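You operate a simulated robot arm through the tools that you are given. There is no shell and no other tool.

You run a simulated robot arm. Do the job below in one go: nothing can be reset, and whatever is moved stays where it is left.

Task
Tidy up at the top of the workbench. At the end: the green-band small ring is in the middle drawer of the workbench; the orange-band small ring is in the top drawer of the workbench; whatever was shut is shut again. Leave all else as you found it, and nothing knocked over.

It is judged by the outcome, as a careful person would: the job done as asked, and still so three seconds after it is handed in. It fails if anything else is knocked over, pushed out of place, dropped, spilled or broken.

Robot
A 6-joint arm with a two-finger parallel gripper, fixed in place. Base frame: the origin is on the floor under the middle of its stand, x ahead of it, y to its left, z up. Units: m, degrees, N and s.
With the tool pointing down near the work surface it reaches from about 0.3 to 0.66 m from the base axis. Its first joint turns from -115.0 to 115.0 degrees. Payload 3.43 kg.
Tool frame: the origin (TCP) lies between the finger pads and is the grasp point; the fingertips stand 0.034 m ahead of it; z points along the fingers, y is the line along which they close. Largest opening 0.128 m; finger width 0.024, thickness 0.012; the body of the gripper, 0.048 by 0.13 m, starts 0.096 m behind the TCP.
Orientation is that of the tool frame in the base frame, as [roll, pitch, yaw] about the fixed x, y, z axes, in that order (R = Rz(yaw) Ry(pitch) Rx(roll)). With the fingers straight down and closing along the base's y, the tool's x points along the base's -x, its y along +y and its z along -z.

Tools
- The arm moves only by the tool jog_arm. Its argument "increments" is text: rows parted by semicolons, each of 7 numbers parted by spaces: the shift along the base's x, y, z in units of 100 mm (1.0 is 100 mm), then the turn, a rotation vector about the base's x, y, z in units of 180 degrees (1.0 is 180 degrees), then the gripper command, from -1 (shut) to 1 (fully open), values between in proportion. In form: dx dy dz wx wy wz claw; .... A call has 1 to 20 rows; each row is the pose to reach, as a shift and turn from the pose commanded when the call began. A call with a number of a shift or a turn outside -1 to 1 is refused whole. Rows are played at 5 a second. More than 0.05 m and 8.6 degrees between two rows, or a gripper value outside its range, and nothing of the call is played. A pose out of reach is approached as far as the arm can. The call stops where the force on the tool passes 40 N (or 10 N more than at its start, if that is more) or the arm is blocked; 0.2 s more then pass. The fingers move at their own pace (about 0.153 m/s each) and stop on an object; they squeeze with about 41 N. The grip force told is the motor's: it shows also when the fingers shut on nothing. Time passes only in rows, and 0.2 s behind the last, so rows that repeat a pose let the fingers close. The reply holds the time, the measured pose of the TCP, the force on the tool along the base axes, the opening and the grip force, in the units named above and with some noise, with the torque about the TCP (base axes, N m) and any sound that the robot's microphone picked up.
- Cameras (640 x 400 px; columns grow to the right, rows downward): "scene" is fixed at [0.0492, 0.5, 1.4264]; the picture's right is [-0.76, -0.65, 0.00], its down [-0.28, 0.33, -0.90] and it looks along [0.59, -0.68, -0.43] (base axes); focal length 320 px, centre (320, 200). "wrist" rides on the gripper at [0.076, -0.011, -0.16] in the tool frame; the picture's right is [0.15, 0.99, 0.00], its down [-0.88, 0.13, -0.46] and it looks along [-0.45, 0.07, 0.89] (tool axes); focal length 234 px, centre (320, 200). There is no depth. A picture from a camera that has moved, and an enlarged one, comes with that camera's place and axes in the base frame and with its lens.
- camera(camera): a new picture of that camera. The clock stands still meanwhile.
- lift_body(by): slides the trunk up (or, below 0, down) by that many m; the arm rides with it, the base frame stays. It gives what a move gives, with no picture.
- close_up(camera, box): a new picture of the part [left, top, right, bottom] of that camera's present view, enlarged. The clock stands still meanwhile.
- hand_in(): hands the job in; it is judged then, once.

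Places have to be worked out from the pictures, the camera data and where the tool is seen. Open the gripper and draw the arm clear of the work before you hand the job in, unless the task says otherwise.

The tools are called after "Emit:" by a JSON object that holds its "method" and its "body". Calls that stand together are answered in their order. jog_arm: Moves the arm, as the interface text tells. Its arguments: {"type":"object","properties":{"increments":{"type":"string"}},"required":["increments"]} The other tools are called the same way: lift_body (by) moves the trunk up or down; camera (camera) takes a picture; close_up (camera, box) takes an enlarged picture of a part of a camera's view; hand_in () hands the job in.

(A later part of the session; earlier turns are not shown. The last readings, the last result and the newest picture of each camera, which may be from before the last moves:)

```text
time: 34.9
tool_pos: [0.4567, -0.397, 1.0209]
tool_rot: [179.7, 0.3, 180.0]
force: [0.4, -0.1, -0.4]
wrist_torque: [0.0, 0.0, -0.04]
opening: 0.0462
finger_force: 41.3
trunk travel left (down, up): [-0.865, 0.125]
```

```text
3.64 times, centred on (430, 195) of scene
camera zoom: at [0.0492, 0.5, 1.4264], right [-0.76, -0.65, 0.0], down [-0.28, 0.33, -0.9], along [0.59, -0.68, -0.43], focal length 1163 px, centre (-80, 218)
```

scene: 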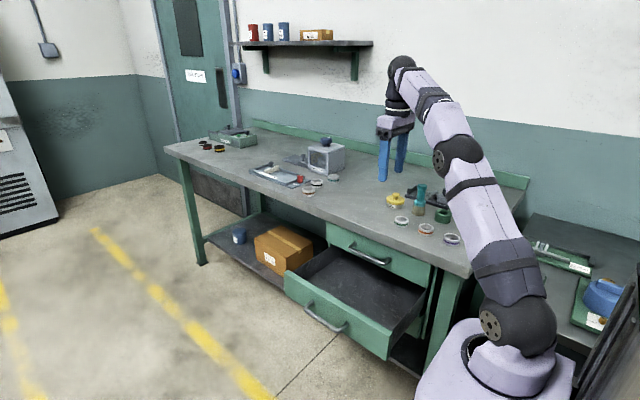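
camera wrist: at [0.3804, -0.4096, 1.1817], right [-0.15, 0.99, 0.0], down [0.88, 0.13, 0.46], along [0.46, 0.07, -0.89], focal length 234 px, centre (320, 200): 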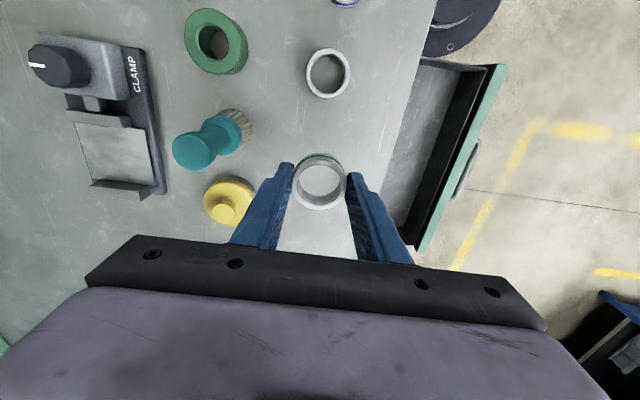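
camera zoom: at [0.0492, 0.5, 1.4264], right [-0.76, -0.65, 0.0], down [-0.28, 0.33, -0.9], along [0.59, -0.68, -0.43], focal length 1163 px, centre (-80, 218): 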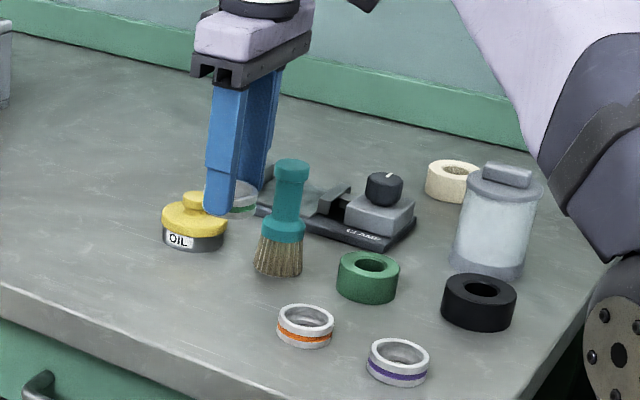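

The ring is held level. I'll carry it to above the open drawer at (0.50, -0.20) while turning the gripper 90° so its narrow side faces the bench edge.

Emit:
{"method": "jog_arm", "body": {"increments": "0.03 0.17 0 0 0 -0.042 -0.6; 0.06 0.34 0 0 0 -0.084 -0.6; 0.1 0.51 0 0 0 -0.126 -0.6; 0.14 0.68 0 0 0 -0.168 -0.6; 0.17 0.85 0 0 0 -0.21 -0.6; 0.2 1.0 0 0 0 -0.25 -0.6"}}

Emit:
{"method": "jog_arm", "body": {"increments": "0.04 0.17 0 0 0 -0.042 -0.6; 0.08 0.34 0 0 0 -0.084 -0.6; 0.12 0.51 0 0 0 -0.126 -0.6; 0.16 0.68 0 0 0 -0.168 -0.6; 0.2 0.85 0 0 0 -0.21 -0.6; 0.23 0.97 0 0 0 -0.25 -0.6; 0.23 0.97 0 0 0 -0.25 -0.6"}}

Emit:
{"method": "camera", "body": {"camera": "wrist"}}

Emit:
{"method": "camera", "body": {"camera": "scene"}}

```text
time: 36.3
tool_pos: [0.4781, -0.2973, 1.0199]
tool_rot: [179.9, 0.3, 135.0]
force: [-0.2, 0.0, -1.3]
wrist_torque: [0.02, 0.02, -0.01]
opening: 0.046
finger_force: 41.2
trunk travel left (down, up): [-0.865, 0.125]
```

```text
time: 37.9
tool_pos: [0.5005, -0.1984, 1.0201]
tool_rot: [179.8, 0.3, 90.0]
force: [0.0, -0.6, -1.0]
wrist_torque: [-0.02, -0.01, 0.01]
opening: 0.0459
finger_force: 41.1
trunk travel left (down, up): [-0.865, 0.125]
```

```text
taken
camera wrist: at [0.4892, -0.1229, 1.1811], right [0.99, 0.14, 0.0], down [0.13, -0.88, 0.46], along [0.07, -0.46, -0.89], focal length 234 px, centre (320, 200)
```

wrist: 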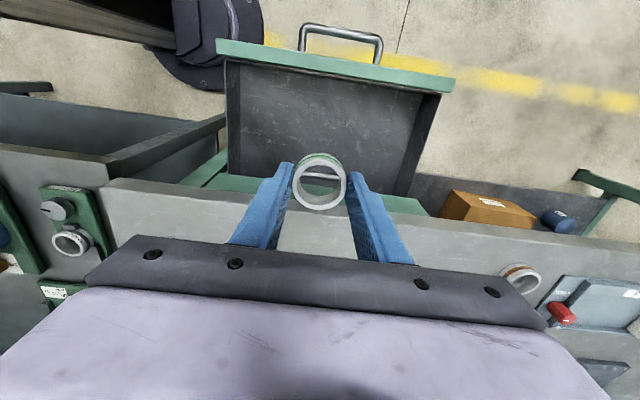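

```text
taken
```

scene: 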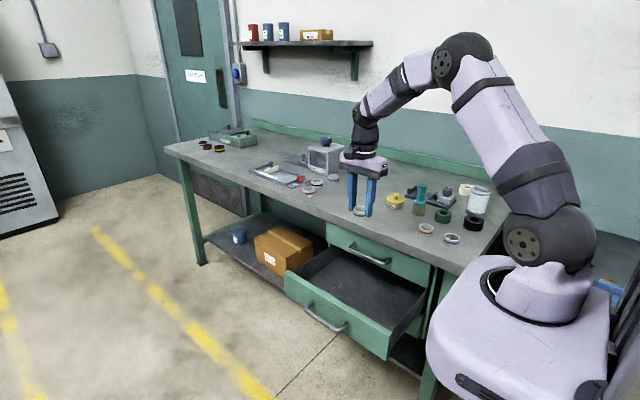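

The ring is directly above the open drawer interior. I'll zoom in to judge the drawer floor depth before lowering.

Emit:
{"method": "close_up", "body": {"camera": "wrist", "box": [200, 20, 460, 220]}}

Emit:
{"method": "close_up", "body": {"camera": "scene", "box": [270, 220, 450, 370]}}

```text
2.00 times, centred on (330, 120) of wrist
camera zoom: at [0.4892, -0.1229, 1.1811], right [0.99, 0.14, 0.0], down [0.13, -0.88, 0.46], along [0.07, -0.46, -0.89], focal length 468 px, centre (300, 360)
```

zoom: 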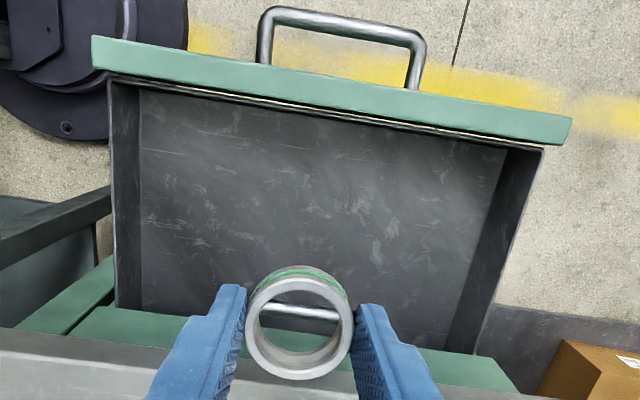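

```text
2.67 times, centred on (360, 295) of scene
camera zoom: at [0.0492, 0.5, 1.4264], right [-0.76, -0.65, 0.0], down [-0.28, 0.33, -0.9], along [0.59, -0.68, -0.43], focal length 852 px, centre (213, -53)
```

zoom: 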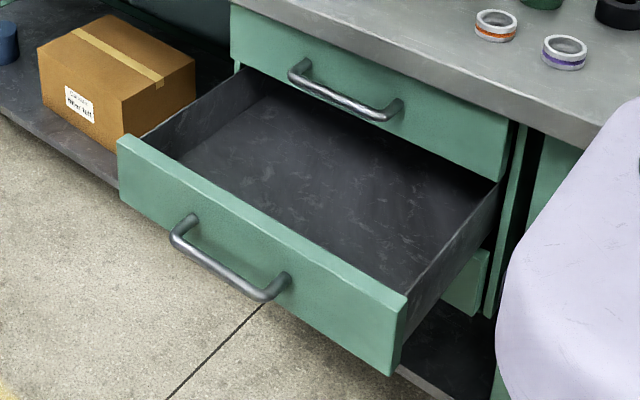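

The drawer floor comes out at about z 0.64, so the ring should touch down with the TCP near z 0.678. The path down at y -0.198 clears the top handle and bench edge by at least 5 cm. I'll lower the trunk partway and check.

Emit:
{"method": "lift_body", "body": {"by": -0.2}}

Emit:
{"method": "camera", "body": {"camera": "scene"}}

Emit:
{"method": "camera", "body": {"camera": "wrist"}}

```text
time: 40.0
tool_pos: [0.5, -0.1986, 0.8212]
tool_rot: [179.8, 0.4, 90.0]
force: [0.8, 0.4, -0.5]
wrist_torque: [-0.04, 0.0, 0.05]
opening: 0.0457
finger_force: 41.3
trunk travel left (down, up): [-0.665, 0.325]
```

```text
taken
```

scene: 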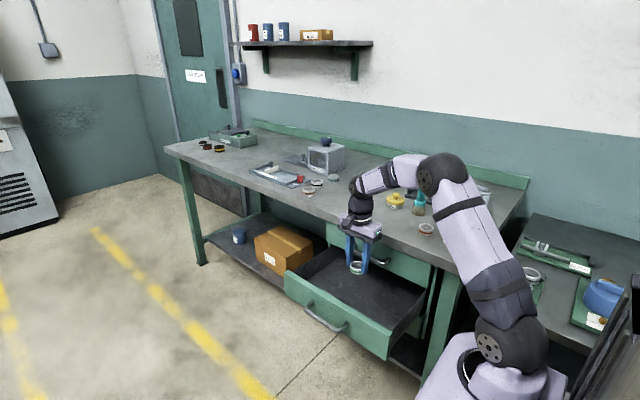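

```text
taken
camera wrist: at [0.489, -0.123, 0.9811], right [0.99, 0.15, 0.0], down [0.13, -0.88, 0.46], along [0.07, -0.46, -0.89], focal length 234 px, centre (320, 200)
```

wrist: 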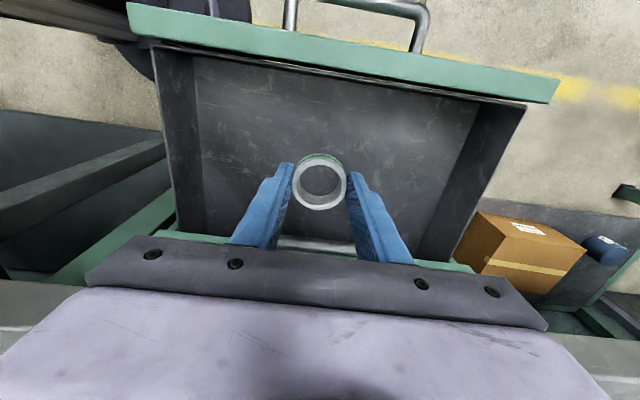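

The ring is inside the drawer outline with clear space on all sides. I'll lower another 10 cm with the trunk.

Emit:
{"method": "lift_body", "body": {"by": -0.1}}

Emit:
{"method": "camera", "body": {"camera": "wrist"}}

Emit:
{"method": "close_up", "body": {"camera": "scene", "box": [270, 180, 450, 340]}}

```text
time: 41.4
tool_pos: [0.4995, -0.1986, 0.72]
tool_rot: [179.8, 0.3, 90.1]
force: [0.7, 0.0, -0.5]
wrist_torque: [0.02, -0.01, 0.0]
opening: 0.0458
finger_force: 41.6
trunk travel left (down, up): [-0.565, 0.425]
```

```text
taken
camera wrist: at [0.489, -0.123, 0.8811], right [0.99, 0.15, 0.0], down [0.13, -0.88, 0.46], along [0.07, -0.46, -0.89], focal length 234 px, centre (320, 200)
```

wrist: 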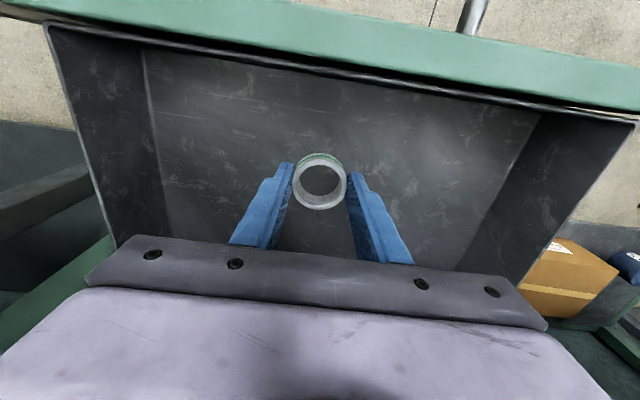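

```text
2.50 times, centred on (360, 260) of scene
camera zoom: at [0.0492, 0.5, 1.4264], right [-0.76, -0.65, 0.0], down [-0.28, 0.33, -0.9], along [0.59, -0.68, -0.43], focal length 799 px, centre (220, 50)
```

zoom: 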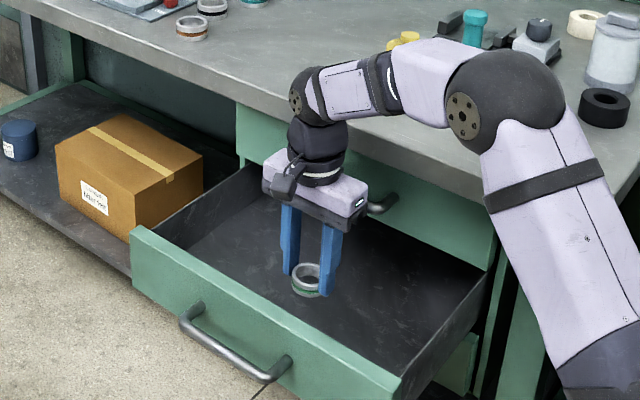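

From here the floor comes out at z ≈ 0.635. I'll lower with the arm to about z 0.676, leaving the ring a few millimetres off the floor.

Emit:
{"method": "jog_arm", "body": {"increments": "0 0 -0.15 0 0 0 -0.6; 0 0 -0.3 0 0 0 -0.6; 0 0 -0.4 0 0 0 -0.6; 0 0 -0.44 0 0 0 -0.6; 0 0 -0.44 0 0 0 -0.6"}}

Emit:
{"method": "close_up", "body": {"camera": "scene", "box": [310, 220, 410, 300]}}

Emit:
{"method": "camera", "body": {"camera": "wrist"}}

```text
time: 42.6
tool_pos: [0.499, -0.1986, 0.6763]
tool_rot: [180.0, 0.3, 89.9]
force: [-0.1, -0.3, -1.8]
wrist_torque: [-0.04, 0.0, -0.04]
opening: 0.0455
finger_force: 40.5
trunk travel left (down, up): [-0.565, 0.425]
```

```text
5.00 times, centred on (360, 260) of scene
camera zoom: at [0.0492, 0.5, 1.4264], right [-0.76, -0.65, 0.0], down [-0.28, 0.33, -0.9], along [0.59, -0.68, -0.43], focal length 1598 px, centre (120, -100)
```

zoom: 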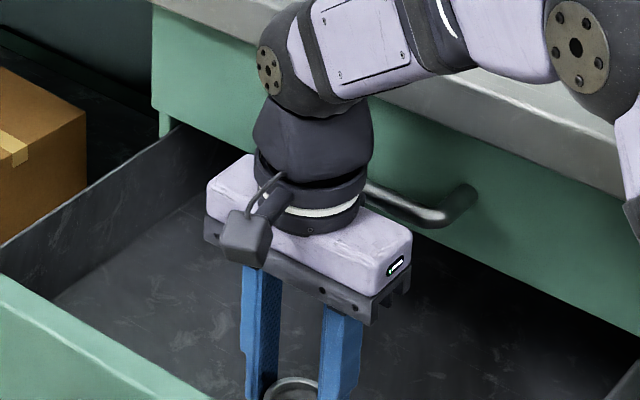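

```text
taken
camera wrist: at [0.4876, -0.1232, 0.8362], right [0.99, 0.15, 0.0], down [0.13, -0.88, 0.46], along [0.07, -0.46, -0.89], focal length 234 px, centre (320, 200)
```

wrist: 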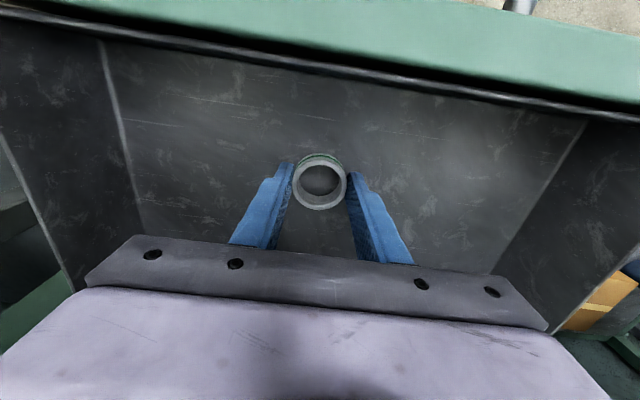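

No contact yet, with the ring perhaps 3–4 mm above the floor. I'll lower 3 mm more and then release gently.

Emit:
{"method": "jog_arm", "body": {"increments": "0 0 -0.015 0 0 0 -0.6; 0 0 -0.03 0 0 0 -0.6; 0 0 -0.03 0 0 0 -0.6"}}

```text
time: 43.4
tool_pos: [0.5001, -0.1988, 0.6722]
tool_rot: [180.0, 0.3, 89.9]
force: [-0.3, -0.1, -1.5]
wrist_torque: [0.03, 0.02, 0.01]
opening: 0.0457
finger_force: 41.3
trunk travel left (down, up): [-0.565, 0.425]
```

Still no contact force. I'll lower another 2 mm and open the fingers slowly.

Emit:
{"method": "jog_arm", "body": {"increments": "0 0 -0.02 0 0 0 -0.6; 0 0 -0.02 0 0 0 -0.35; 0 0 -0.02 0 0 0 -0.25; 0 0 -0.02 0 0 0 -0.1; 0 0 -0.02 0 0 0 0.05; 0 0 -0.02 0 0 0 0.15; 0 0 -0.02 0 0 0 0.15"}}

Emit:
{"method": "camera", "body": {"camera": "wrist"}}

```text
time: 45.0
tool_pos: [0.4997, -0.1996, 0.6715]
tool_rot: [179.8, 0.3, 90.0]
force: [0.0, 0.3, -0.1]
wrist_torque: [0.0, -0.04, 0.02]
opening: 0.0738
finger_force: 0.0
trunk travel left (down, up): [-0.565, 0.425]
```

```text
taken
camera wrist: at [0.4886, -0.123, 0.8317], right [0.99, 0.15, 0.0], down [0.13, -0.88, 0.46], along [0.07, -0.46, -0.89], focal length 234 px, centre (320, 200)
```

wrist: 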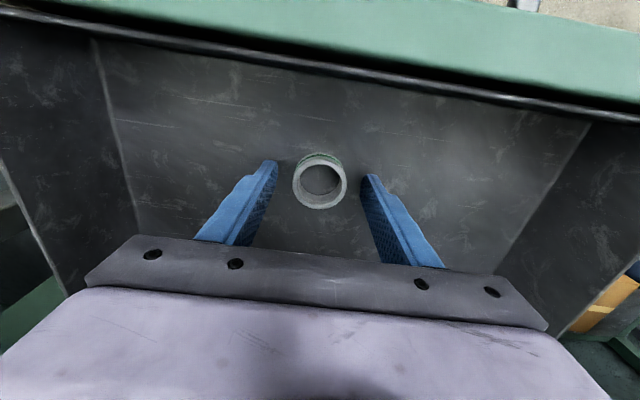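

The ring is released and sits flat on the drawer floor. I'll raise the fingers straight up out of the drawer.

Emit:
{"method": "jog_arm", "body": {"increments": "0 0 0.15 0 0 0 0.15; 0 0 0.4 0 0 0 0.15; 0 0 0.7 0 0 0 0.15; 0 0 1.0 0 0 0 0.15"}}

Emit:
{"method": "jog_arm", "body": {"increments": "0 0.06 0.15 0 0 0.042 0.15; 0 0.12 0.3 0 0 0.084 0.1; 0 0.2 0.45 0 0 0.126 0; 0 0.3 0.5 0 0 0.168 0; 0 0.4 0.5 0 0 0.21 -0.05; 0 0.5 0.5 0 0 0.252 -0.05; 0 0.6 0.5 0 0 0.294 -0.05; 0 0.7 0.5 0 0 0.336 -0.05; 0.05 0.8 0.5 0 0 0.378 -0.05; 0.1 0.9 0.5 0 0 0.42 -0.05; 0.15 0.95 0.5 0 0 0.46 -0.05; 0.2 1.0 0.5 0 0 0.5 -0.05"}}

Emit:
{"method": "camera", "body": {"camera": "scene"}}

```text
time: 46.0
tool_pos: [0.501, -0.1992, 0.7696]
tool_rot: [179.8, 0.3, 89.9]
force: [-0.1, 0.4, 0.1]
wrist_torque: [0.02, 0.06, -0.01]
opening: 0.0736
finger_force: 0.0
trunk travel left (down, up): [-0.565, 0.425]
```

```text
time: 48.6
tool_pos: [0.5198, -0.0962, 0.8217]
tool_rot: [179.9, 0.3, -179.8]
force: [0.7, 0.5, 0.3]
wrist_torque: [-0.03, 0.0, -0.02]
opening: 0.0609
finger_force: 0.0
trunk travel left (down, up): [-0.565, 0.425]
```

```text
taken
```

scene: 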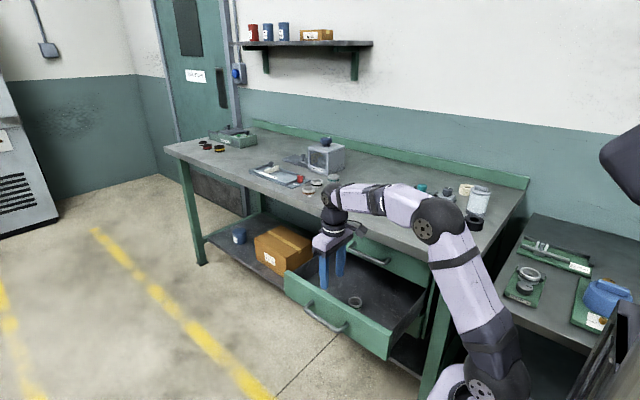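

The green ring lies in the drawer. Next I turn the tool horizontal again in front of the drawer so I can take its handle.

Emit:
{"method": "jog_arm", "body": {"increments": "0 0.1 0 -0.042 0 0 -0.05; 0 0.2 0 -0.084 0 0 -0.05; 0 0.3 0 -0.126 0 0 -0.05; 0 0.4 0 -0.168 0 0 -0.05; 0 0.5 0 -0.21 0 0 -0.05; 0 0.6 0 -0.252 0 0 -0.05; 0 0.7 0 -0.294 0 0 -0.05; 0 0.8 0 -0.336 0 0 -0.05; 0 0.9 0 -0.378 0 0 -0.05; 0 1.0 0 -0.42 0 0 -0.05; 0 1.0 0 -0.46 0 0 -0.05; 0 1.0 0 -0.5 0 0 -0.05; 0 1.0 0 -0.5 0 0 -0.05"}}

Emit:
{"method": "camera", "body": {"camera": "wrist"}}

Emit:
{"method": "camera", "body": {"camera": "scene"}}

```text
time: 51.4
tool_pos: [0.52, -0.0001, 0.8209]
tool_rot: [-90.0, 0.0, -179.7]
force: [-0.3, 0.2, 0.2]
wrist_torque: [-0.03, 0.04, 0.0]
opening: 0.0611
finger_force: 0.0
trunk travel left (down, up): [-0.565, 0.425]
```

```text
taken
camera wrist: at [0.4434, 0.16, 0.8342], right [-0.15, 0.0, -0.99], down [0.88, 0.46, -0.13], along [0.46, -0.89, -0.07], focal length 234 px, centre (320, 200)
```

wrist: 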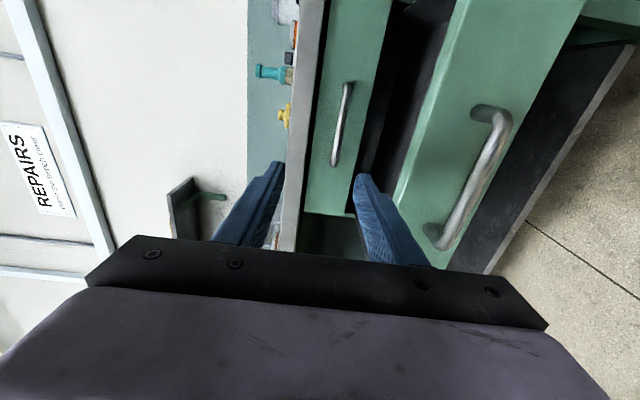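

```text
taken
```

scene: 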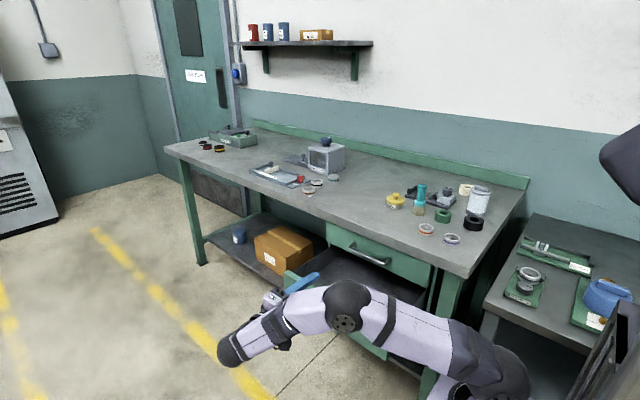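

The tips are level with the handle in y, so I'll back off 2 cm in +y before descending in front of the bar.

Emit:
{"method": "jog_arm", "body": {"increments": "0.03 0.1 0 0 0 0 -0.05; 0.03 0.2 0 0 0 0 -0.05; 0.03 0.25 0 0 0 0 -0.05"}}

Emit:
{"method": "lift_body", "body": {"by": -0.148}}

Emit:
{"method": "camera", "body": {"camera": "wrist"}}

```text
time: 52.2
tool_pos: [0.522, 0.0266, 0.8208]
tool_rot: [-90.1, 0.0, -179.6]
force: [-0.2, 0.8, 0.0]
wrist_torque: [0.02, 0.03, -0.01]
opening: 0.0607
finger_force: 0.1
trunk travel left (down, up): [-0.565, 0.425]
```

```text
time: 53.9
tool_pos: [0.5217, 0.0252, 0.6741]
tool_rot: [-90.2, 0.0, -179.7]
force: [0.6, 0.1, 0.1]
wrist_torque: [-0.03, 0.0, -0.02]
opening: 0.061
finger_force: 0.1
trunk travel left (down, up): [-0.417, 0.573]
```

```text
taken
camera wrist: at [0.4456, 0.1839, 0.687], right [-0.15, 0.0, -0.99], down [0.88, 0.46, -0.13], along [0.46, -0.89, -0.07], focal length 234 px, centre (320, 200)
```

wrist: 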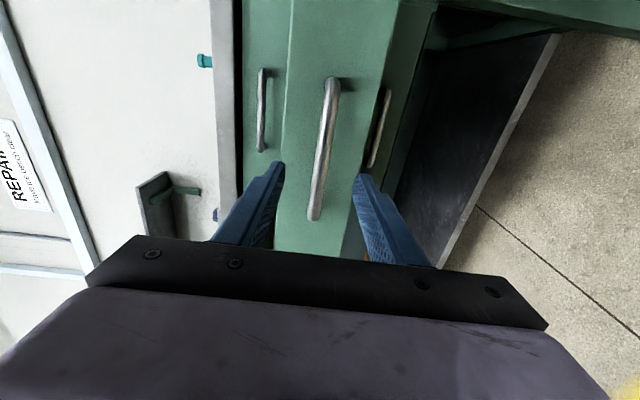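

The tool is lined up with the middle handle at the same height as before. I'll move in 6.5 cm and close on the bar.

Emit:
{"method": "jog_arm", "body": {"increments": "0 -0.2 0 0 0 0 -0.05; 0 -0.4 0 0 0 0 -0.05; 0 -0.55 0 0 0 0 -0.05; 0 -0.65 0 0 0 0 -0.05; 0 -0.65 0 0 0 0 -0.5; 0 -0.65 0 0 0 0 -1; 0 -0.65 0 0 0 0 -1; 0 -0.65 0 0 0 0 -1"}}

Emit:
{"method": "camera", "body": {"camera": "wrist"}}

```text
time: 55.7
tool_pos: [0.5234, -0.0414, 0.6731]
tool_rot: [-90.4, -0.3, -179.8]
force: [-7.0, -1.7, -15.7]
wrist_torque: [0.12, -0.34, 1.03]
opening: 0.0147
finger_force: 45.4
trunk travel left (down, up): [-0.417, 0.573]
```

```text
taken
camera wrist: at [0.4467, 0.1177, 0.6861], right [-0.15, 0.0, -0.99], down [0.88, 0.46, -0.13], along [0.46, -0.89, -0.07], focal length 234 px, centre (320, 200)
```

wrist: 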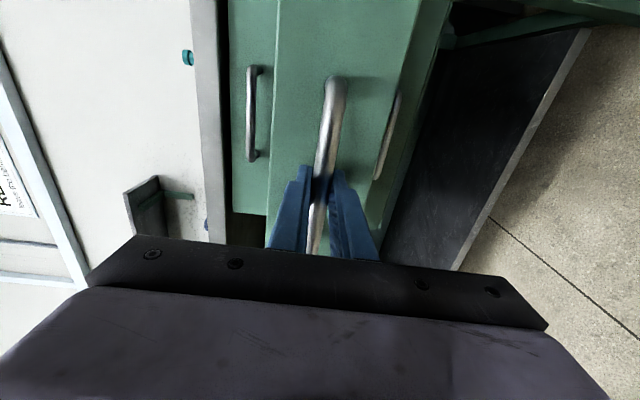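

The grip is good, with a slight vertical preload that I'll relieve by 1.5 mm. I'll push the drawer closed smoothly so the ring doesn't slide much.

Emit:
{"method": "jog_arm", "body": {"increments": "0 -0.06 -0.015 0 0 0 -1; 0 -0.15 -0.015 0 0 0 -1; 0 -0.27 -0.015 0 0 0 -1; 0 -0.39 -0.015 0 0 0 -1; 0 -0.51 -0.015 0 0 0 -1; 0 -0.63 -0.015 0 0 0 -1; 0 -0.75 -0.015 0 0 0 -1; 0 -0.87 -0.015 0 0 0 -1; 0 -1.0 -0.015 0 0 0 -1"}}

Emit:
{"method": "jog_arm", "body": {"increments": "0 -0.12 0 0 0 0 -1; 0 -0.24 0 0 0 0 -1; 0 -0.36 0 0 0 0 -1; 0 -0.48 0 0 0 0 -1; 0 -0.6 0 0 0 0 -1; 0 -0.72 0 0 0 0 -1; 0 -0.84 0 0 0 0 -1; 0 -0.94 0 0 0 0 -1; 0 -1.0 0 0 0 0 -1"}}

```text
time: 57.7
tool_pos: [0.5223, -0.1391, 0.6727]
tool_rot: [-90.0, -0.1, -179.8]
force: [-1.0, -0.4, -3.6]
wrist_torque: [0.09, 0.12, 0.82]
opening: 0.0149
finger_force: 45.1
trunk travel left (down, up): [-0.417, 0.573]
```

```text
time: 59.7
tool_pos: [0.5229, -0.2394, 0.6731]
tool_rot: [-90.1, 0.0, -179.4]
force: [12.6, 1.6, 5.9]
wrist_torque: [-0.06, 0.03, 1.39]
opening: 0.0149
finger_force: 44.6
trunk travel left (down, up): [-0.417, 0.573]
```

About 33 mm remain. I'll push the last part in small steps until it seats.

Emit:
{"method": "jog_arm", "body": {"increments": "0 -0.1 0 0 0 0 -1; 0 -0.18 0 0 0 0 -1; 0 -0.25 0 0 0 0 -1; 0 -0.3 0 0 0 0 -1; 0 -0.33 0 0 0 0 -1; 0 -0.35 0 0 0 0 -1; 0 -0.36 0 0 0 0 -1"}}

Emit:
{"method": "camera", "body": {"camera": "wrist"}}

Emit:
{"method": "close_up", "body": {"camera": "scene", "box": [290, 200, 470, 340]}}

```text
time: 61.3
tool_pos: [0.5224, -0.2717, 0.6725]
tool_rot: [-90.0, -0.1, -179.4]
force: [4.8, 34.4, 2.2]
wrist_torque: [0.01, -0.16, -0.1]
opening: 0.0148
finger_force: 44.9
trunk travel left (down, up): [-0.417, 0.573]
```

```text
taken
camera wrist: at [0.4456, -0.1135, 0.6852], right [-0.15, 0.0, -0.99], down [0.88, 0.46, -0.13], along [0.46, -0.89, -0.07], focal length 234 px, centre (320, 200)
```

wrist: 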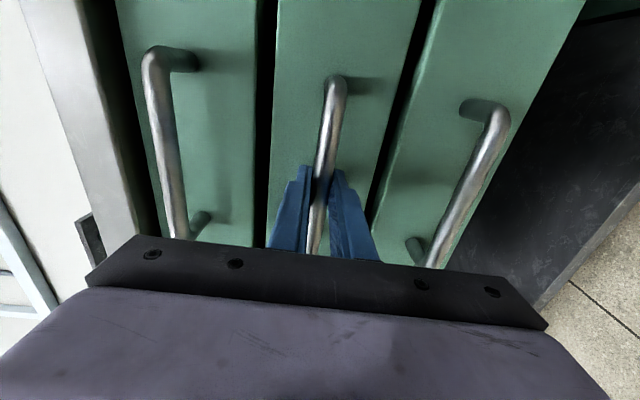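

```text
2.86 times, centred on (380, 270) of scene
camera zoom: at [0.0492, 0.5, 1.4264], right [-0.76, -0.65, 0.0], down [-0.28, 0.33, -0.9], along [0.59, -0.68, -0.43], focal length 913 px, centre (149, 0)
```

zoom: 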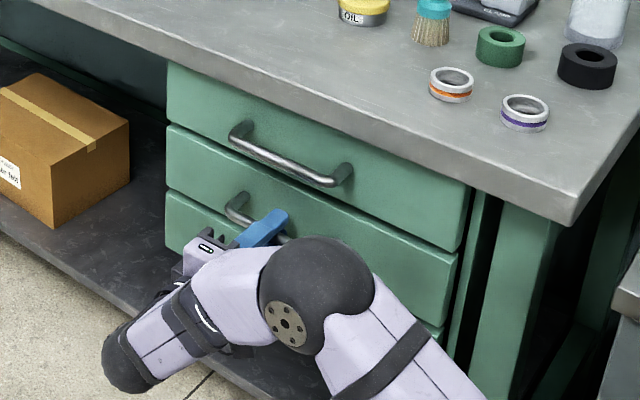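

The drawer is seated, with 34 N of reaction at the original closed position. I'll relax the push, open the fingers and back off.

Emit:
{"method": "jog_arm", "body": {"increments": "0 0.03 0 0 0 0 -1; 0 0.03 0 0 0 0 -0.6; 0 0.03 0 0 0 0 -0.05; 0 0.03 0 0 0 0 -0.05; 0 0.3 0 0 0 0 -0.05; 0 0.6 0 0 0 0 -0.05; 0 0.9 0 0 0 0 -0.05; 0 1.0 0 0 0 0 -0.05"}}

Emit:
{"method": "lift_body", "body": {"by": 0.11}}

Emit:
{"method": "camera", "body": {"camera": "wrist"}}

Emit:
{"method": "close_up", "body": {"camera": "scene", "box": [290, 200, 470, 340]}}

```text
time: 63.1
tool_pos: [0.5232, -0.1741, 0.6718]
tool_rot: [-90.2, 0.1, -179.6]
force: [0.1, 0.4, 0.1]
wrist_torque: [0.0, 0.0, 0.04]
opening: 0.0604
finger_force: 0.0
trunk travel left (down, up): [-0.417, 0.573]
```

```text
time: 64.5
tool_pos: [0.5232, -0.1754, 0.782]
tool_rot: [-90.2, 0.0, -179.7]
force: [-0.6, -0.1, 0.5]
wrist_torque: [-0.03, 0.0, -0.04]
opening: 0.0611
finger_force: 0.1
trunk travel left (down, up): [-0.527, 0.463]
```

```text
taken
camera wrist: at [0.4467, -0.0174, 0.7948], right [-0.15, 0.0, -0.99], down [0.88, 0.46, -0.13], along [0.46, -0.89, -0.07], focal length 234 px, centre (320, 200)
```

wrist: 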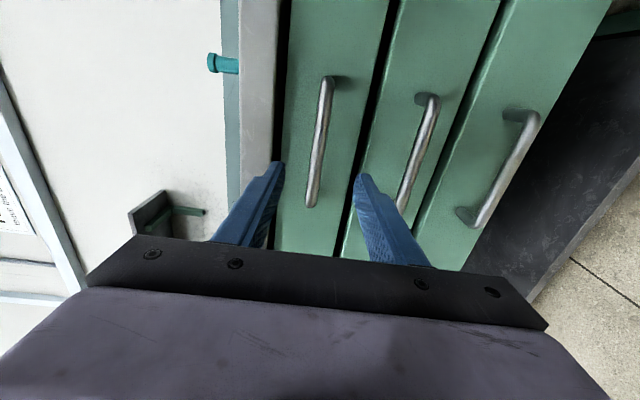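

```text
2.86 times, centred on (380, 270) of scene
camera zoom: at [0.0492, 0.5, 1.4264], right [-0.76, -0.65, 0.0], down [-0.28, 0.33, -0.9], along [0.59, -0.68, -0.43], focal length 913 px, centre (149, 0)
```

zoom: 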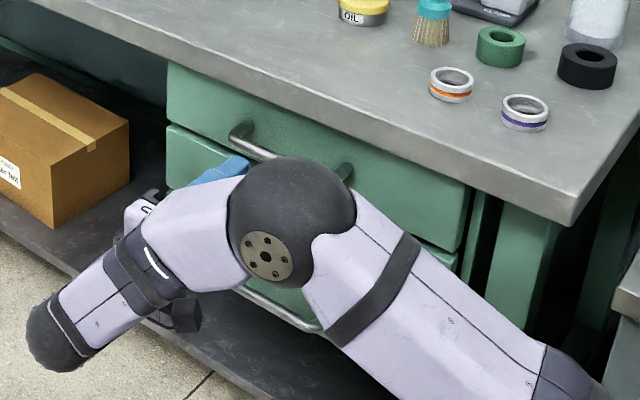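

Middle drawer is shut. The top bar lies at z ≈ 0.783 on the tool axis, and the slab underside is near z 0.838. I'll narrow the opening to 45 mm and move in.

Emit:
{"method": "jog_arm", "body": {"increments": "0 -0.15 0.01 0 0 0 -0.3; 0 -0.35 0.01 0 0 0 -0.3; 0 -0.55 0.01 0 0 0 -0.3; 0 -0.7 0.01 0 0 0 -0.3"}}

Emit:
{"method": "camera", "body": {"camera": "wrist"}}

```text
time: 65.5
tool_pos: [0.522, -0.2447, 0.7811]
tool_rot: [-90.2, 0.0, -179.5]
force: [-0.1, 0.2, 0.6]
wrist_torque: [-0.01, 0.0, 0.0]
opening: 0.0449
finger_force: 0.1
trunk travel left (down, up): [-0.527, 0.463]
```

```text
taken
camera wrist: at [0.4461, -0.0866, 0.7948], right [-0.15, 0.0, -0.99], down [0.88, 0.46, -0.13], along [0.46, -0.89, -0.07], focal length 234 px, centre (320, 200)
```

wrist: 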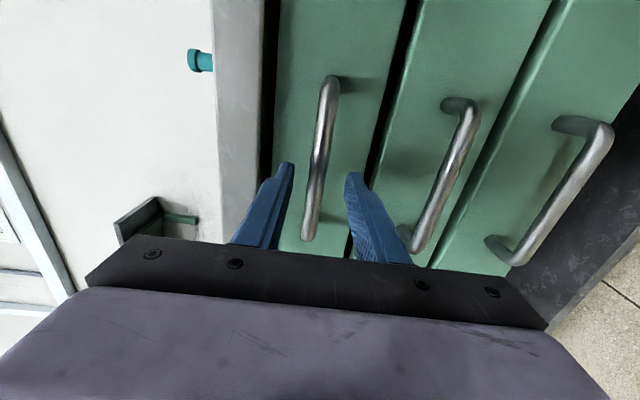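

The bar is centred between the fingers. I'll go in the last 27 mm and close.

Emit:
{"method": "jog_arm", "body": {"increments": "0 -0.14 0.01 0 0 0 -0.3; 0 -0.27 0.01 0 0 0 -0.3; 0 -0.27 0.01 0 0 0 -0.7; 0 -0.27 0.01 0 0 0 -1; 0 -0.27 0.01 0 0 0 -1; 0 -0.27 0.01 0 0 0 -1"}}

Emit:
{"method": "camera", "body": {"camera": "wrist"}}

```text
time: 66.9
tool_pos: [0.5233, -0.2709, 0.7842]
tool_rot: [-90.1, 0.1, -179.5]
force: [3.7, -1.9, 8.0]
wrist_torque: [-0.03, 0.18, -0.48]
opening: 0.0149
finger_force: 45.0
trunk travel left (down, up): [-0.527, 0.463]
```

```text
taken
camera wrist: at [0.4468, -0.1136, 0.7971], right [-0.14, 0.0, -0.99], down [0.88, 0.46, -0.13], along [0.46, -0.89, -0.07], focal length 234 px, centre (320, 200)
```

wrist: 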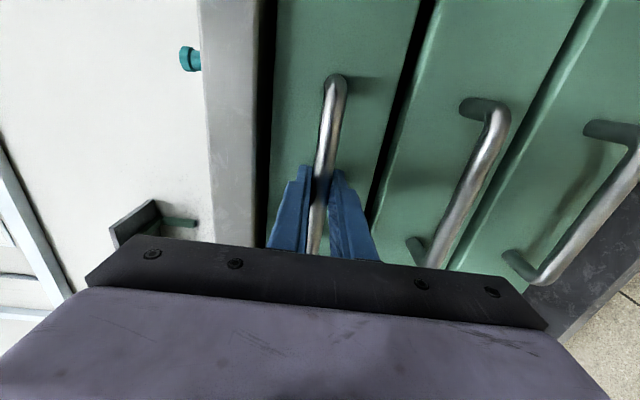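

The top handle is gripped. I'll pull the top drawer out about 23 cm in two stages.

Emit:
{"method": "jog_arm", "body": {"increments": "0 0.08 0.01 0 0 0 -1; 0 0.2 0.01 0 0 0 -1; 0 0.35 0.01 0 0 0 -1; 0 0.5 0.01 0 0 0 -1; 0 0.65 0.01 0 0 0 -1; 0 0.8 0.01 0 0 0 -1; 0 0.95 0.01 0 0 0 -1; 0 1.0 0.01 0 0 0 -1"}}

Emit:
{"method": "jog_arm", "body": {"increments": "0 0.15 0 0 0 0 -1; 0 0.3 0 0 0 0 -1; 0 0.45 0 0 0 0 -1; 0 0.6 0 0 0 0 -1; 0 0.75 0 0 0 0 -1; 0 0.9 0 0 0 0 -1; 0 1.0 0 0 0 0 -1"}}

Emit:
{"method": "close_up", "body": {"camera": "scene", "box": [260, 180, 480, 360]}}

```text
time: 68.7
tool_pos: [0.5229, -0.173, 0.7847]
tool_rot: [-90.1, 0.0, -179.7]
force: [-5.1, -0.7, 0.4]
wrist_torque: [-0.06, -0.04, 0.97]
opening: 0.015
finger_force: 45.6
trunk travel left (down, up): [-0.527, 0.463]
```

```text
time: 70.3
tool_pos: [0.5234, -0.0718, 0.785]
tool_rot: [-90.2, 0.0, -179.5]
force: [-2.3, -1.5, -3.7]
wrist_torque: [-0.05, 0.05, 0.6]
opening: 0.0146
finger_force: 44.6
trunk travel left (down, up): [-0.527, 0.463]
```

```text
2.22 times, centred on (370, 270) of scene
camera zoom: at [0.0492, 0.5, 1.4264], right [-0.76, -0.65, 0.0], down [-0.28, 0.33, -0.9], along [0.59, -0.68, -0.43], focal length 710 px, centre (209, 44)
```

zoom: 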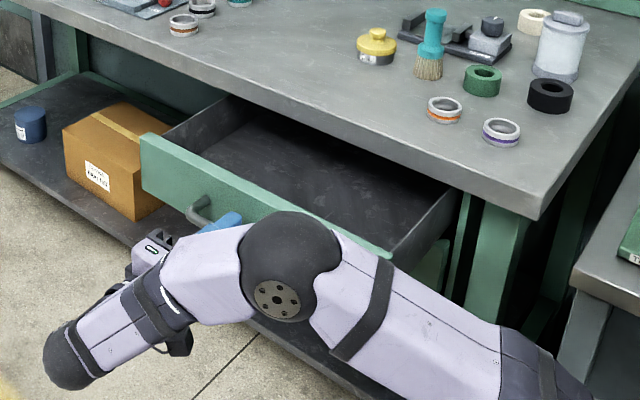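

The top drawer is opening and empty. I'll pull 3 cm further, release, and back away.

Emit:
{"method": "jog_arm", "body": {"increments": "0 0.12 0 0 0 0 -1; 0 0.25 0 0 0 0 -1; 0 0.3 0 0 0 0 -1; 0 0.3 0 0 0 0 -1; 0 0.3 0 0 0 0 -0.6; 0 0.3 0 0 0 0 -0.2; 0 0.3 0 0 0 0 -0.2"}}

Emit:
{"method": "jog_arm", "body": {"increments": "0 0.15 0 0 0 0 -0.2; 0 0.3 0 0 0 0 -0.2; 0 0.45 0 0 0 0 -0.2; 0 0.6 0 0 0 0 -0.2; 0 0.65 0 0 0 0 -0.2"}}

Emit:
{"method": "camera", "body": {"camera": "wrist"}}

```text
time: 71.9
tool_pos: [0.5236, -0.0425, 0.7844]
tool_rot: [-90.2, 0.0, -179.7]
force: [-0.7, 0.3, -0.1]
wrist_torque: [0.01, 0.01, 0.03]
opening: 0.0511
finger_force: 0.0
trunk travel left (down, up): [-0.527, 0.463]
```

```text
time: 73.1
tool_pos: [0.5228, 0.0226, 0.7843]
tool_rot: [-90.1, 0.0, -179.7]
force: [0.8, 0.3, 0.1]
wrist_torque: [0.0, -0.05, -0.04]
opening: 0.0513
finger_force: 0.1
trunk travel left (down, up): [-0.527, 0.463]
```

```text
taken
camera wrist: at [0.4466, 0.1812, 0.7972], right [-0.15, 0.0, -0.99], down [0.88, 0.46, -0.13], along [0.46, -0.89, -0.07], focal length 234 px, centre (320, 200)
```

wrist: 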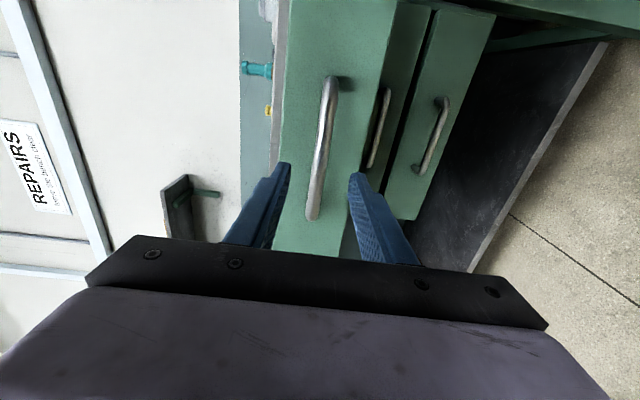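

The top drawer is open 22.8 cm and the tool is clear of it. Earlier wrist pictures agree on the orange ring at about (0.3735, -0.402). I'll lift the trunk, turn tool-down and go there.

Emit:
{"method": "lift_body", "body": {"by": 0.3}}

Emit:
{"method": "jog_arm", "body": {"increments": "0 -0.09 0.04 0.042 0 0 -0.2; 0 -0.18 0.08 0.084 0 0 -0.2; 0 -0.27 0.12 0.126 0 0 -0.1; 0 -0.36 0.16 0.168 0 0 0; -0.05 -0.45 0.2 0.21 0 0 0.1; -0.1 -0.54 0.24 0.252 0 0 0.2; -0.15 -0.63 0.28 0.294 0 0 0.25; -0.2 -0.72 0.32 0.336 0 0 0.25; -0.25 -0.8 0.36 0.378 0 0 0.25; -0.3 -0.88 0.4 0.42 0 0 0.25; -0.35 -0.94 0.4 0.46 0 0 0.25; -0.4 -1.0 0.4 0.5 0 0 0.25"}}

Emit:
{"method": "camera", "body": {"camera": "scene"}}

```text
time: 76.1
tool_pos: [0.5221, 0.0226, 1.0833]
tool_rot: [-90.2, 0.1, -179.7]
force: [0.1, 0.4, 0.9]
wrist_torque: [-0.01, 0.0, 0.01]
opening: 0.0512
finger_force: 0.0
trunk travel left (down, up): [-0.827, 0.163]
```

```text
time: 78.7
tool_pos: [0.482, -0.0795, 1.125]
tool_rot: [179.6, 0.5, 180.0]
force: [-1.1, 0.0, -0.7]
wrist_torque: [0.04, 0.0, -0.02]
opening: 0.0799
finger_force: 0.0
trunk travel left (down, up): [-0.827, 0.163]
```

```text
taken
```

scene: 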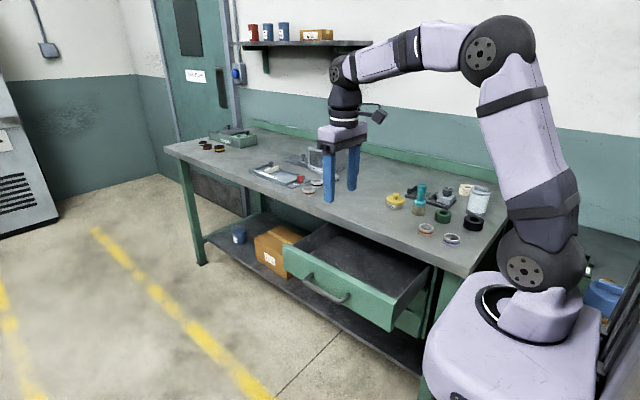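

The top drawer stands open and the middle one is shut. I'll carry on to above the orange ring at a safe height.

Emit:
{"method": "jog_arm", "body": {"increments": "-0.15 -0.3 0 0 0 0 0.25; -0.3 -0.6 0 0 0 0 0.25; -0.45 -0.9 0 0 0 0 0.25; -0.5 -1.0 0 0 0 0 0.25"}}

Emit:
{"method": "jog_arm", "body": {"increments": "-0.15 -0.3 0 0 0 0 0.25; -0.3 -0.6 0 0 0 0 0.25; -0.45 -0.9 0 0 0 0 0.25; -0.58 -1.0 0 0 0 0 0.25"}}

Emit:
{"method": "jog_arm", "body": {"increments": "0 -0.3 0 0 0 0 0.25; 0 -0.6 0 0 0 0 0.25; 0 -0.9 0 0 0 0 0.25; 0 -1.0 0 0 0 0 0.25"}}

Emit:
{"method": "camera", "body": {"camera": "wrist"}}

Emit:
{"method": "camera", "body": {"camera": "scene"}}

```text
time: 79.7
tool_pos: [0.4337, -0.179, 1.1254]
tool_rot: [179.8, 0.3, 179.9]
force: [-0.5, 0.0, -0.3]
wrist_torque: [0.02, 0.01, 0.02]
opening: 0.0802
finger_force: 0.1
trunk travel left (down, up): [-0.827, 0.163]
```

```text
time: 80.7
tool_pos: [0.3737, -0.2774, 1.1231]
tool_rot: [179.8, 0.3, -180.0]
force: [0.6, 0.1, 0.0]
wrist_torque: [-0.02, 0.0, -0.02]
opening: 0.0801
finger_force: 0.0
trunk travel left (down, up): [-0.827, 0.163]
```

```text
time: 81.7
tool_pos: [0.375, -0.3766, 1.1237]
tool_rot: [179.9, 0.3, 180.0]
force: [-0.5, 0.2, 0.2]
wrist_torque: [-0.02, 0.0, 0.02]
opening: 0.0799
finger_force: 0.0
trunk travel left (down, up): [-0.827, 0.163]
```

```text
taken
camera wrist: at [0.2984, -0.3894, 1.2841], right [-0.15, 0.99, 0.0], down [0.88, 0.13, 0.46], along [0.46, 0.07, -0.89], focal length 234 px, centre (320, 200)
```

wrist: 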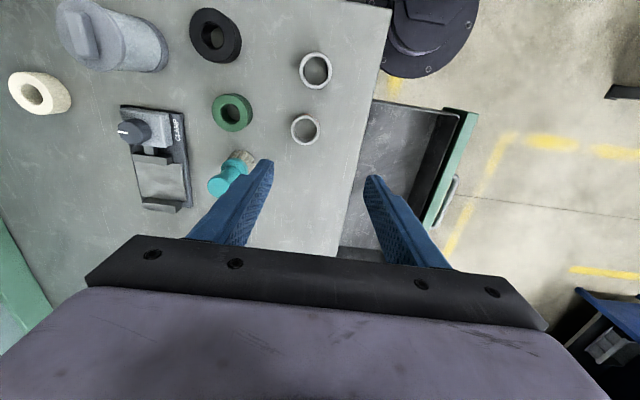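

```text
taken
```

scene: 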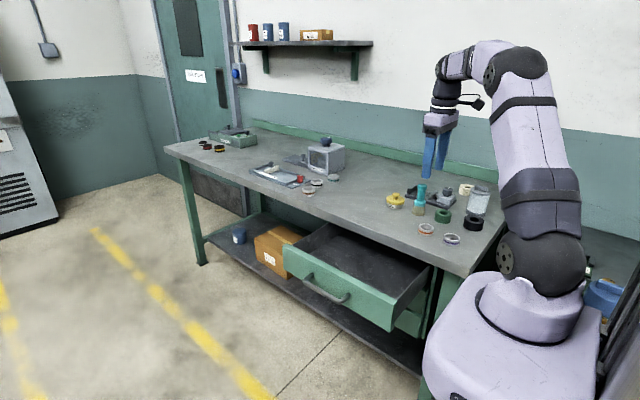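

The orange ring measures at (0.373, -0.4025), matching the earlier estimate. I'll centre over it and descend to z ≈ 1.02.

Emit:
{"method": "jog_arm", "body": {"increments": "-0.01 -0.13 0 0 0 0 0.25; -0.02 -0.26 -0.2 0 0 0 0.25; -0.02 -0.26 -0.5 0 0 0 0.25; -0.02 -0.26 -0.8 0 0 0 0.25; -0.02 -0.26 -1.0 0 0 0 0.25; -0.02 -0.26 -1.0 0 0 0 0.25"}}

Emit:
{"method": "camera", "body": {"camera": "wrist"}}

Emit:
{"method": "close_up", "body": {"camera": "scene", "box": [370, 150, 510, 260]}}

```text
time: 83.1
tool_pos: [0.3724, -0.4035, 1.0239]
tool_rot: [179.9, 0.3, 180.0]
force: [-0.1, -0.4, -0.8]
wrist_torque: [0.0, 0.02, 0.03]
opening: 0.0799
finger_force: 0.0
trunk travel left (down, up): [-0.827, 0.163]
```

```text
taken
camera wrist: at [0.2966, -0.4158, 1.1845], right [-0.15, 0.99, 0.0], down [0.88, 0.13, 0.46], along [0.46, 0.07, -0.89], focal length 234 px, centre (320, 200)
```

wrist: 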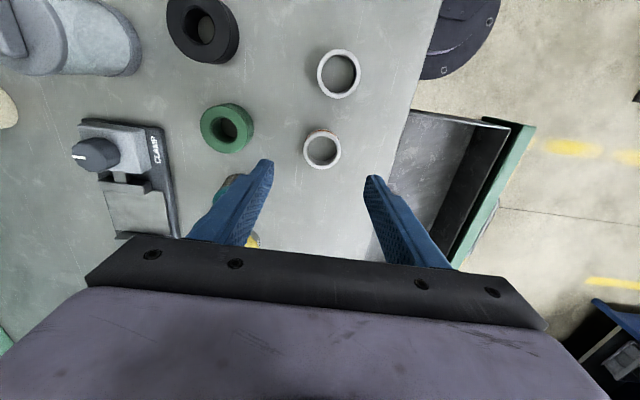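

```text
3.64 times, centred on (440, 205) of scene
camera zoom: at [0.0492, 0.5, 1.4264], right [-0.76, -0.65, 0.0], down [-0.28, 0.33, -0.9], along [0.59, -0.68, -0.43], focal length 1163 px, centre (-116, 182)
```

zoom: 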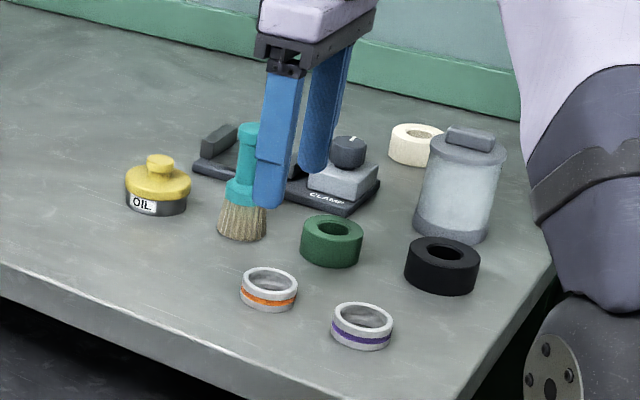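

The ring is on the tool axis and the neighbours are clear. I'll descend in two stages.

Emit:
{"method": "jog_arm", "body": {"increments": "0 0.01 -0.25 0 0 0 0.25; 0 0.02 -0.5 0 0 0 0.25; 0 0.02 -0.75 0 0 0 0.25; 0 0.02 -0.9 0 0 0 0.25; 0 0.02 -0.9 0 0 0 0.25"}}

Emit:
{"method": "camera", "body": {"camera": "wrist"}}

Emit:
{"method": "close_up", "body": {"camera": "scene", "box": [390, 180, 470, 240]}}

```text
time: 84.3
tool_pos: [0.3727, -0.4006, 0.9335]
tool_rot: [179.8, 0.2, 179.9]
force: [0.2, -0.4, -0.4]
wrist_torque: [-0.01, -0.01, 0.03]
opening: 0.0801
finger_force: 0.1
trunk travel left (down, up): [-0.827, 0.163]
```

```text
taken
camera wrist: at [0.2967, -0.4142, 1.094], right [-0.15, 0.99, 0.0], down [0.88, 0.13, 0.46], along [0.46, 0.07, -0.89], focal length 234 px, centre (320, 200)
```

wrist: 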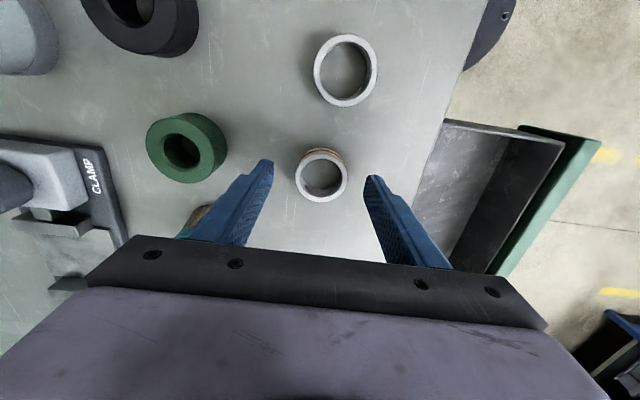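

```text
6.67 times, centred on (430, 210) of scene
camera zoom: at [0.0492, 0.5, 1.4264], right [-0.76, -0.65, 0.0], down [-0.28, 0.33, -0.9], along [0.59, -0.68, -0.43], focal length 2131 px, centre (-413, 133)
```

zoom: 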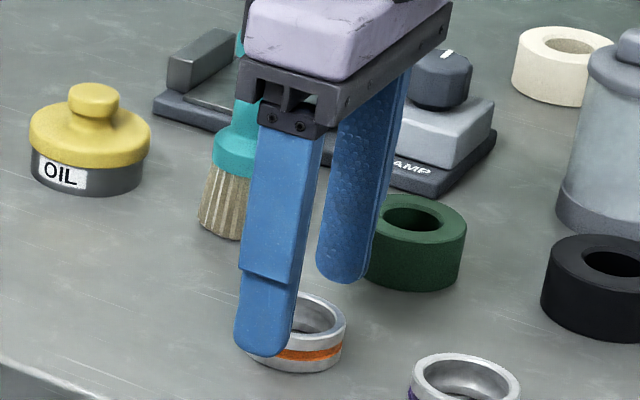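

The ring is centred. I'll go the last 13 mm down to z 0.9205, the same height that worked for the green ring, and close.

Emit:
{"method": "jog_arm", "body": {"increments": "0 0 -0.06 0 0 0 0.25; 0 0 -0.13 0 0 0 0.25; 0 0 -0.13 0 0 0 0.25"}}

Emit:
{"method": "jog_arm", "body": {"increments": "0 0 0 0 0 0 0; 0 0 0 0 0 0 -0.25; 0 0 0 0 0 0 -0.6; 0 0 0 0 0 0 -0.6; 0 0 0 0 0 0 -0.6"}}

Emit:
{"method": "camera", "body": {"camera": "wrist"}}

```text
time: 85.1
tool_pos: [0.3733, -0.4016, 0.9204]
tool_rot: [179.9, 0.2, -180.0]
force: [-0.1, 0.3, 0.1]
wrist_torque: [0.02, 0.01, -0.01]
opening: 0.0799
finger_force: 0.0
trunk travel left (down, up): [-0.827, 0.163]
```

```text
time: 86.3
tool_pos: [0.3737, -0.4011, 0.9205]
tool_rot: [179.8, 0.2, -179.9]
force: [-0.6, -0.1, 0.8]
wrist_torque: [-0.01, 0.0, 0.03]
opening: 0.0459
finger_force: 41.1
trunk travel left (down, up): [-0.827, 0.163]
```

```text
taken
camera wrist: at [0.297, -0.4137, 1.0811], right [-0.15, 0.99, 0.0], down [0.88, 0.13, 0.46], along [0.46, 0.07, -0.89], focal length 234 px, centre (320, 200)
```

wrist: 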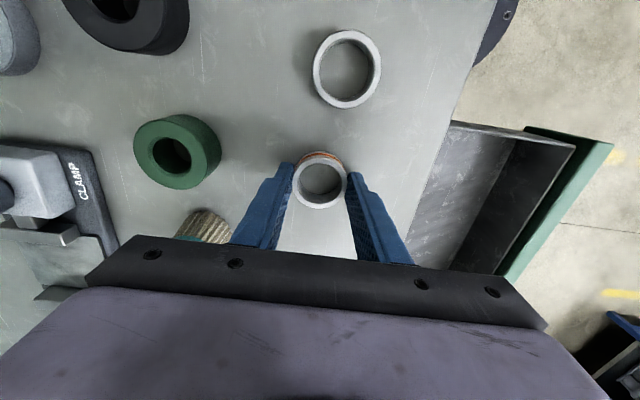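

The orange ring is gripped at 46 mm and 41 N. I'll lift it straight up 10 cm and check that it's held.

Emit:
{"method": "jog_arm", "body": {"increments": "0 0 0.1 0 0 0 -0.6; 0 0 0.3 0 0 0 -0.6; 0 0 0.55 0 0 0 -0.6; 0 0 0.8 0 0 0 -0.6; 0 0 1.0 0 0 0 -0.6; 0 0 1.0 0 0 0 -0.6"}}

Emit:
{"method": "close_up", "body": {"camera": "scene", "box": [370, 150, 510, 260]}}

```text
time: 87.7
tool_pos: [0.3735, -0.4022, 1.0193]
tool_rot: [179.8, 0.2, 180.0]
force: [0.0, -0.1, -1.1]
wrist_torque: [0.03, 0.02, -0.02]
opening: 0.0456
finger_force: 41.1
trunk travel left (down, up): [-0.827, 0.163]
```

```text
3.64 times, centred on (440, 205) of scene
camera zoom: at [0.0492, 0.5, 1.4264], right [-0.76, -0.65, 0.0], down [-0.28, 0.33, -0.9], along [0.59, -0.68, -0.43], focal length 1163 px, centre (-116, 182)
```

zoom: 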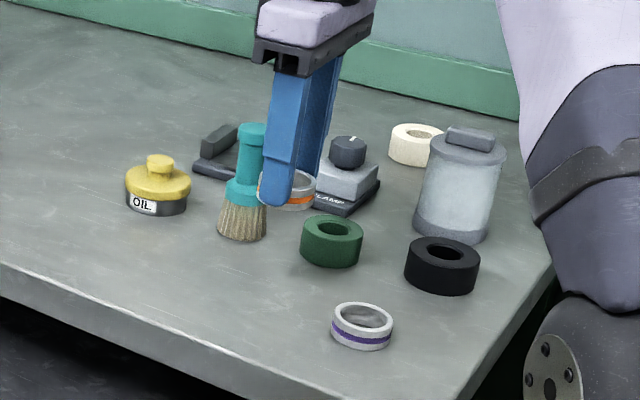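

The orange ring is held and everything around it is untouched. I'll carry it over the open top drawer, turning the gripper 90° on the way.

Emit:
{"method": "jog_arm", "body": {"increments": "0.05 0.17 0 0 0 -0.042 -0.6; 0.12 0.34 0 0 0 -0.084 -0.6; 0.2 0.51 0 0 0 -0.126 -0.6; 0.3 0.68 0 0 0 -0.168 -0.6; 0.4 0.85 0 0 0 -0.21 -0.6; 0.5 1.0 0 0 0 -0.25 -0.6"}}

Emit:
{"method": "jog_arm", "body": {"increments": "0.13 0.17 0 0 0 -0.042 -0.6; 0.26 0.34 0 0 0 -0.084 -0.6; 0.39 0.51 0 0 0 -0.126 -0.6; 0.52 0.68 0 0 0 -0.168 -0.6; 0.65 0.85 0 0 0 -0.21 -0.6; 0.76 1.0 0 0 0 -0.25 -0.6; 0.76 1.0 0 0 0 -0.25 -0.6"}}

Emit:
{"method": "camera", "body": {"camera": "wrist"}}

Emit:
{"method": "camera", "body": {"camera": "scene"}}

```text
time: 89.1
tool_pos: [0.4243, -0.3045, 1.0195]
tool_rot: [179.9, 0.3, 134.9]
force: [-0.4, 0.1, -0.9]
wrist_torque: [-0.02, 0.02, 0.03]
opening: 0.0458
finger_force: 41.2
trunk travel left (down, up): [-0.827, 0.163]
```

```text
time: 90.7
tool_pos: [0.4989, -0.2006, 1.0203]
tool_rot: [179.9, 0.2, 89.9]
force: [0.2, 0.7, -1.6]
wrist_torque: [0.01, 0.0, 0.02]
opening: 0.0459
finger_force: 40.9
trunk travel left (down, up): [-0.827, 0.163]
```

```text
taken
camera wrist: at [0.4885, -0.1247, 1.1804], right [0.99, 0.15, 0.0], down [0.13, -0.88, 0.46], along [0.07, -0.46, -0.89], focal length 234 px, centre (320, 200)
```

wrist: 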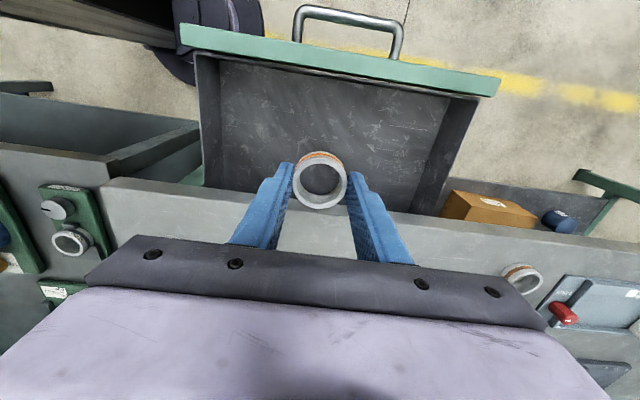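

```text
taken
```

scene: 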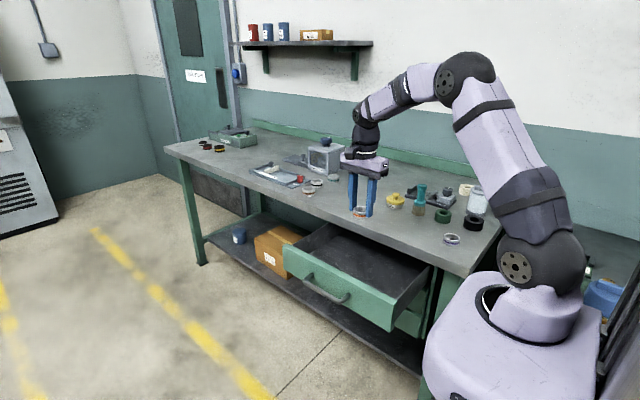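

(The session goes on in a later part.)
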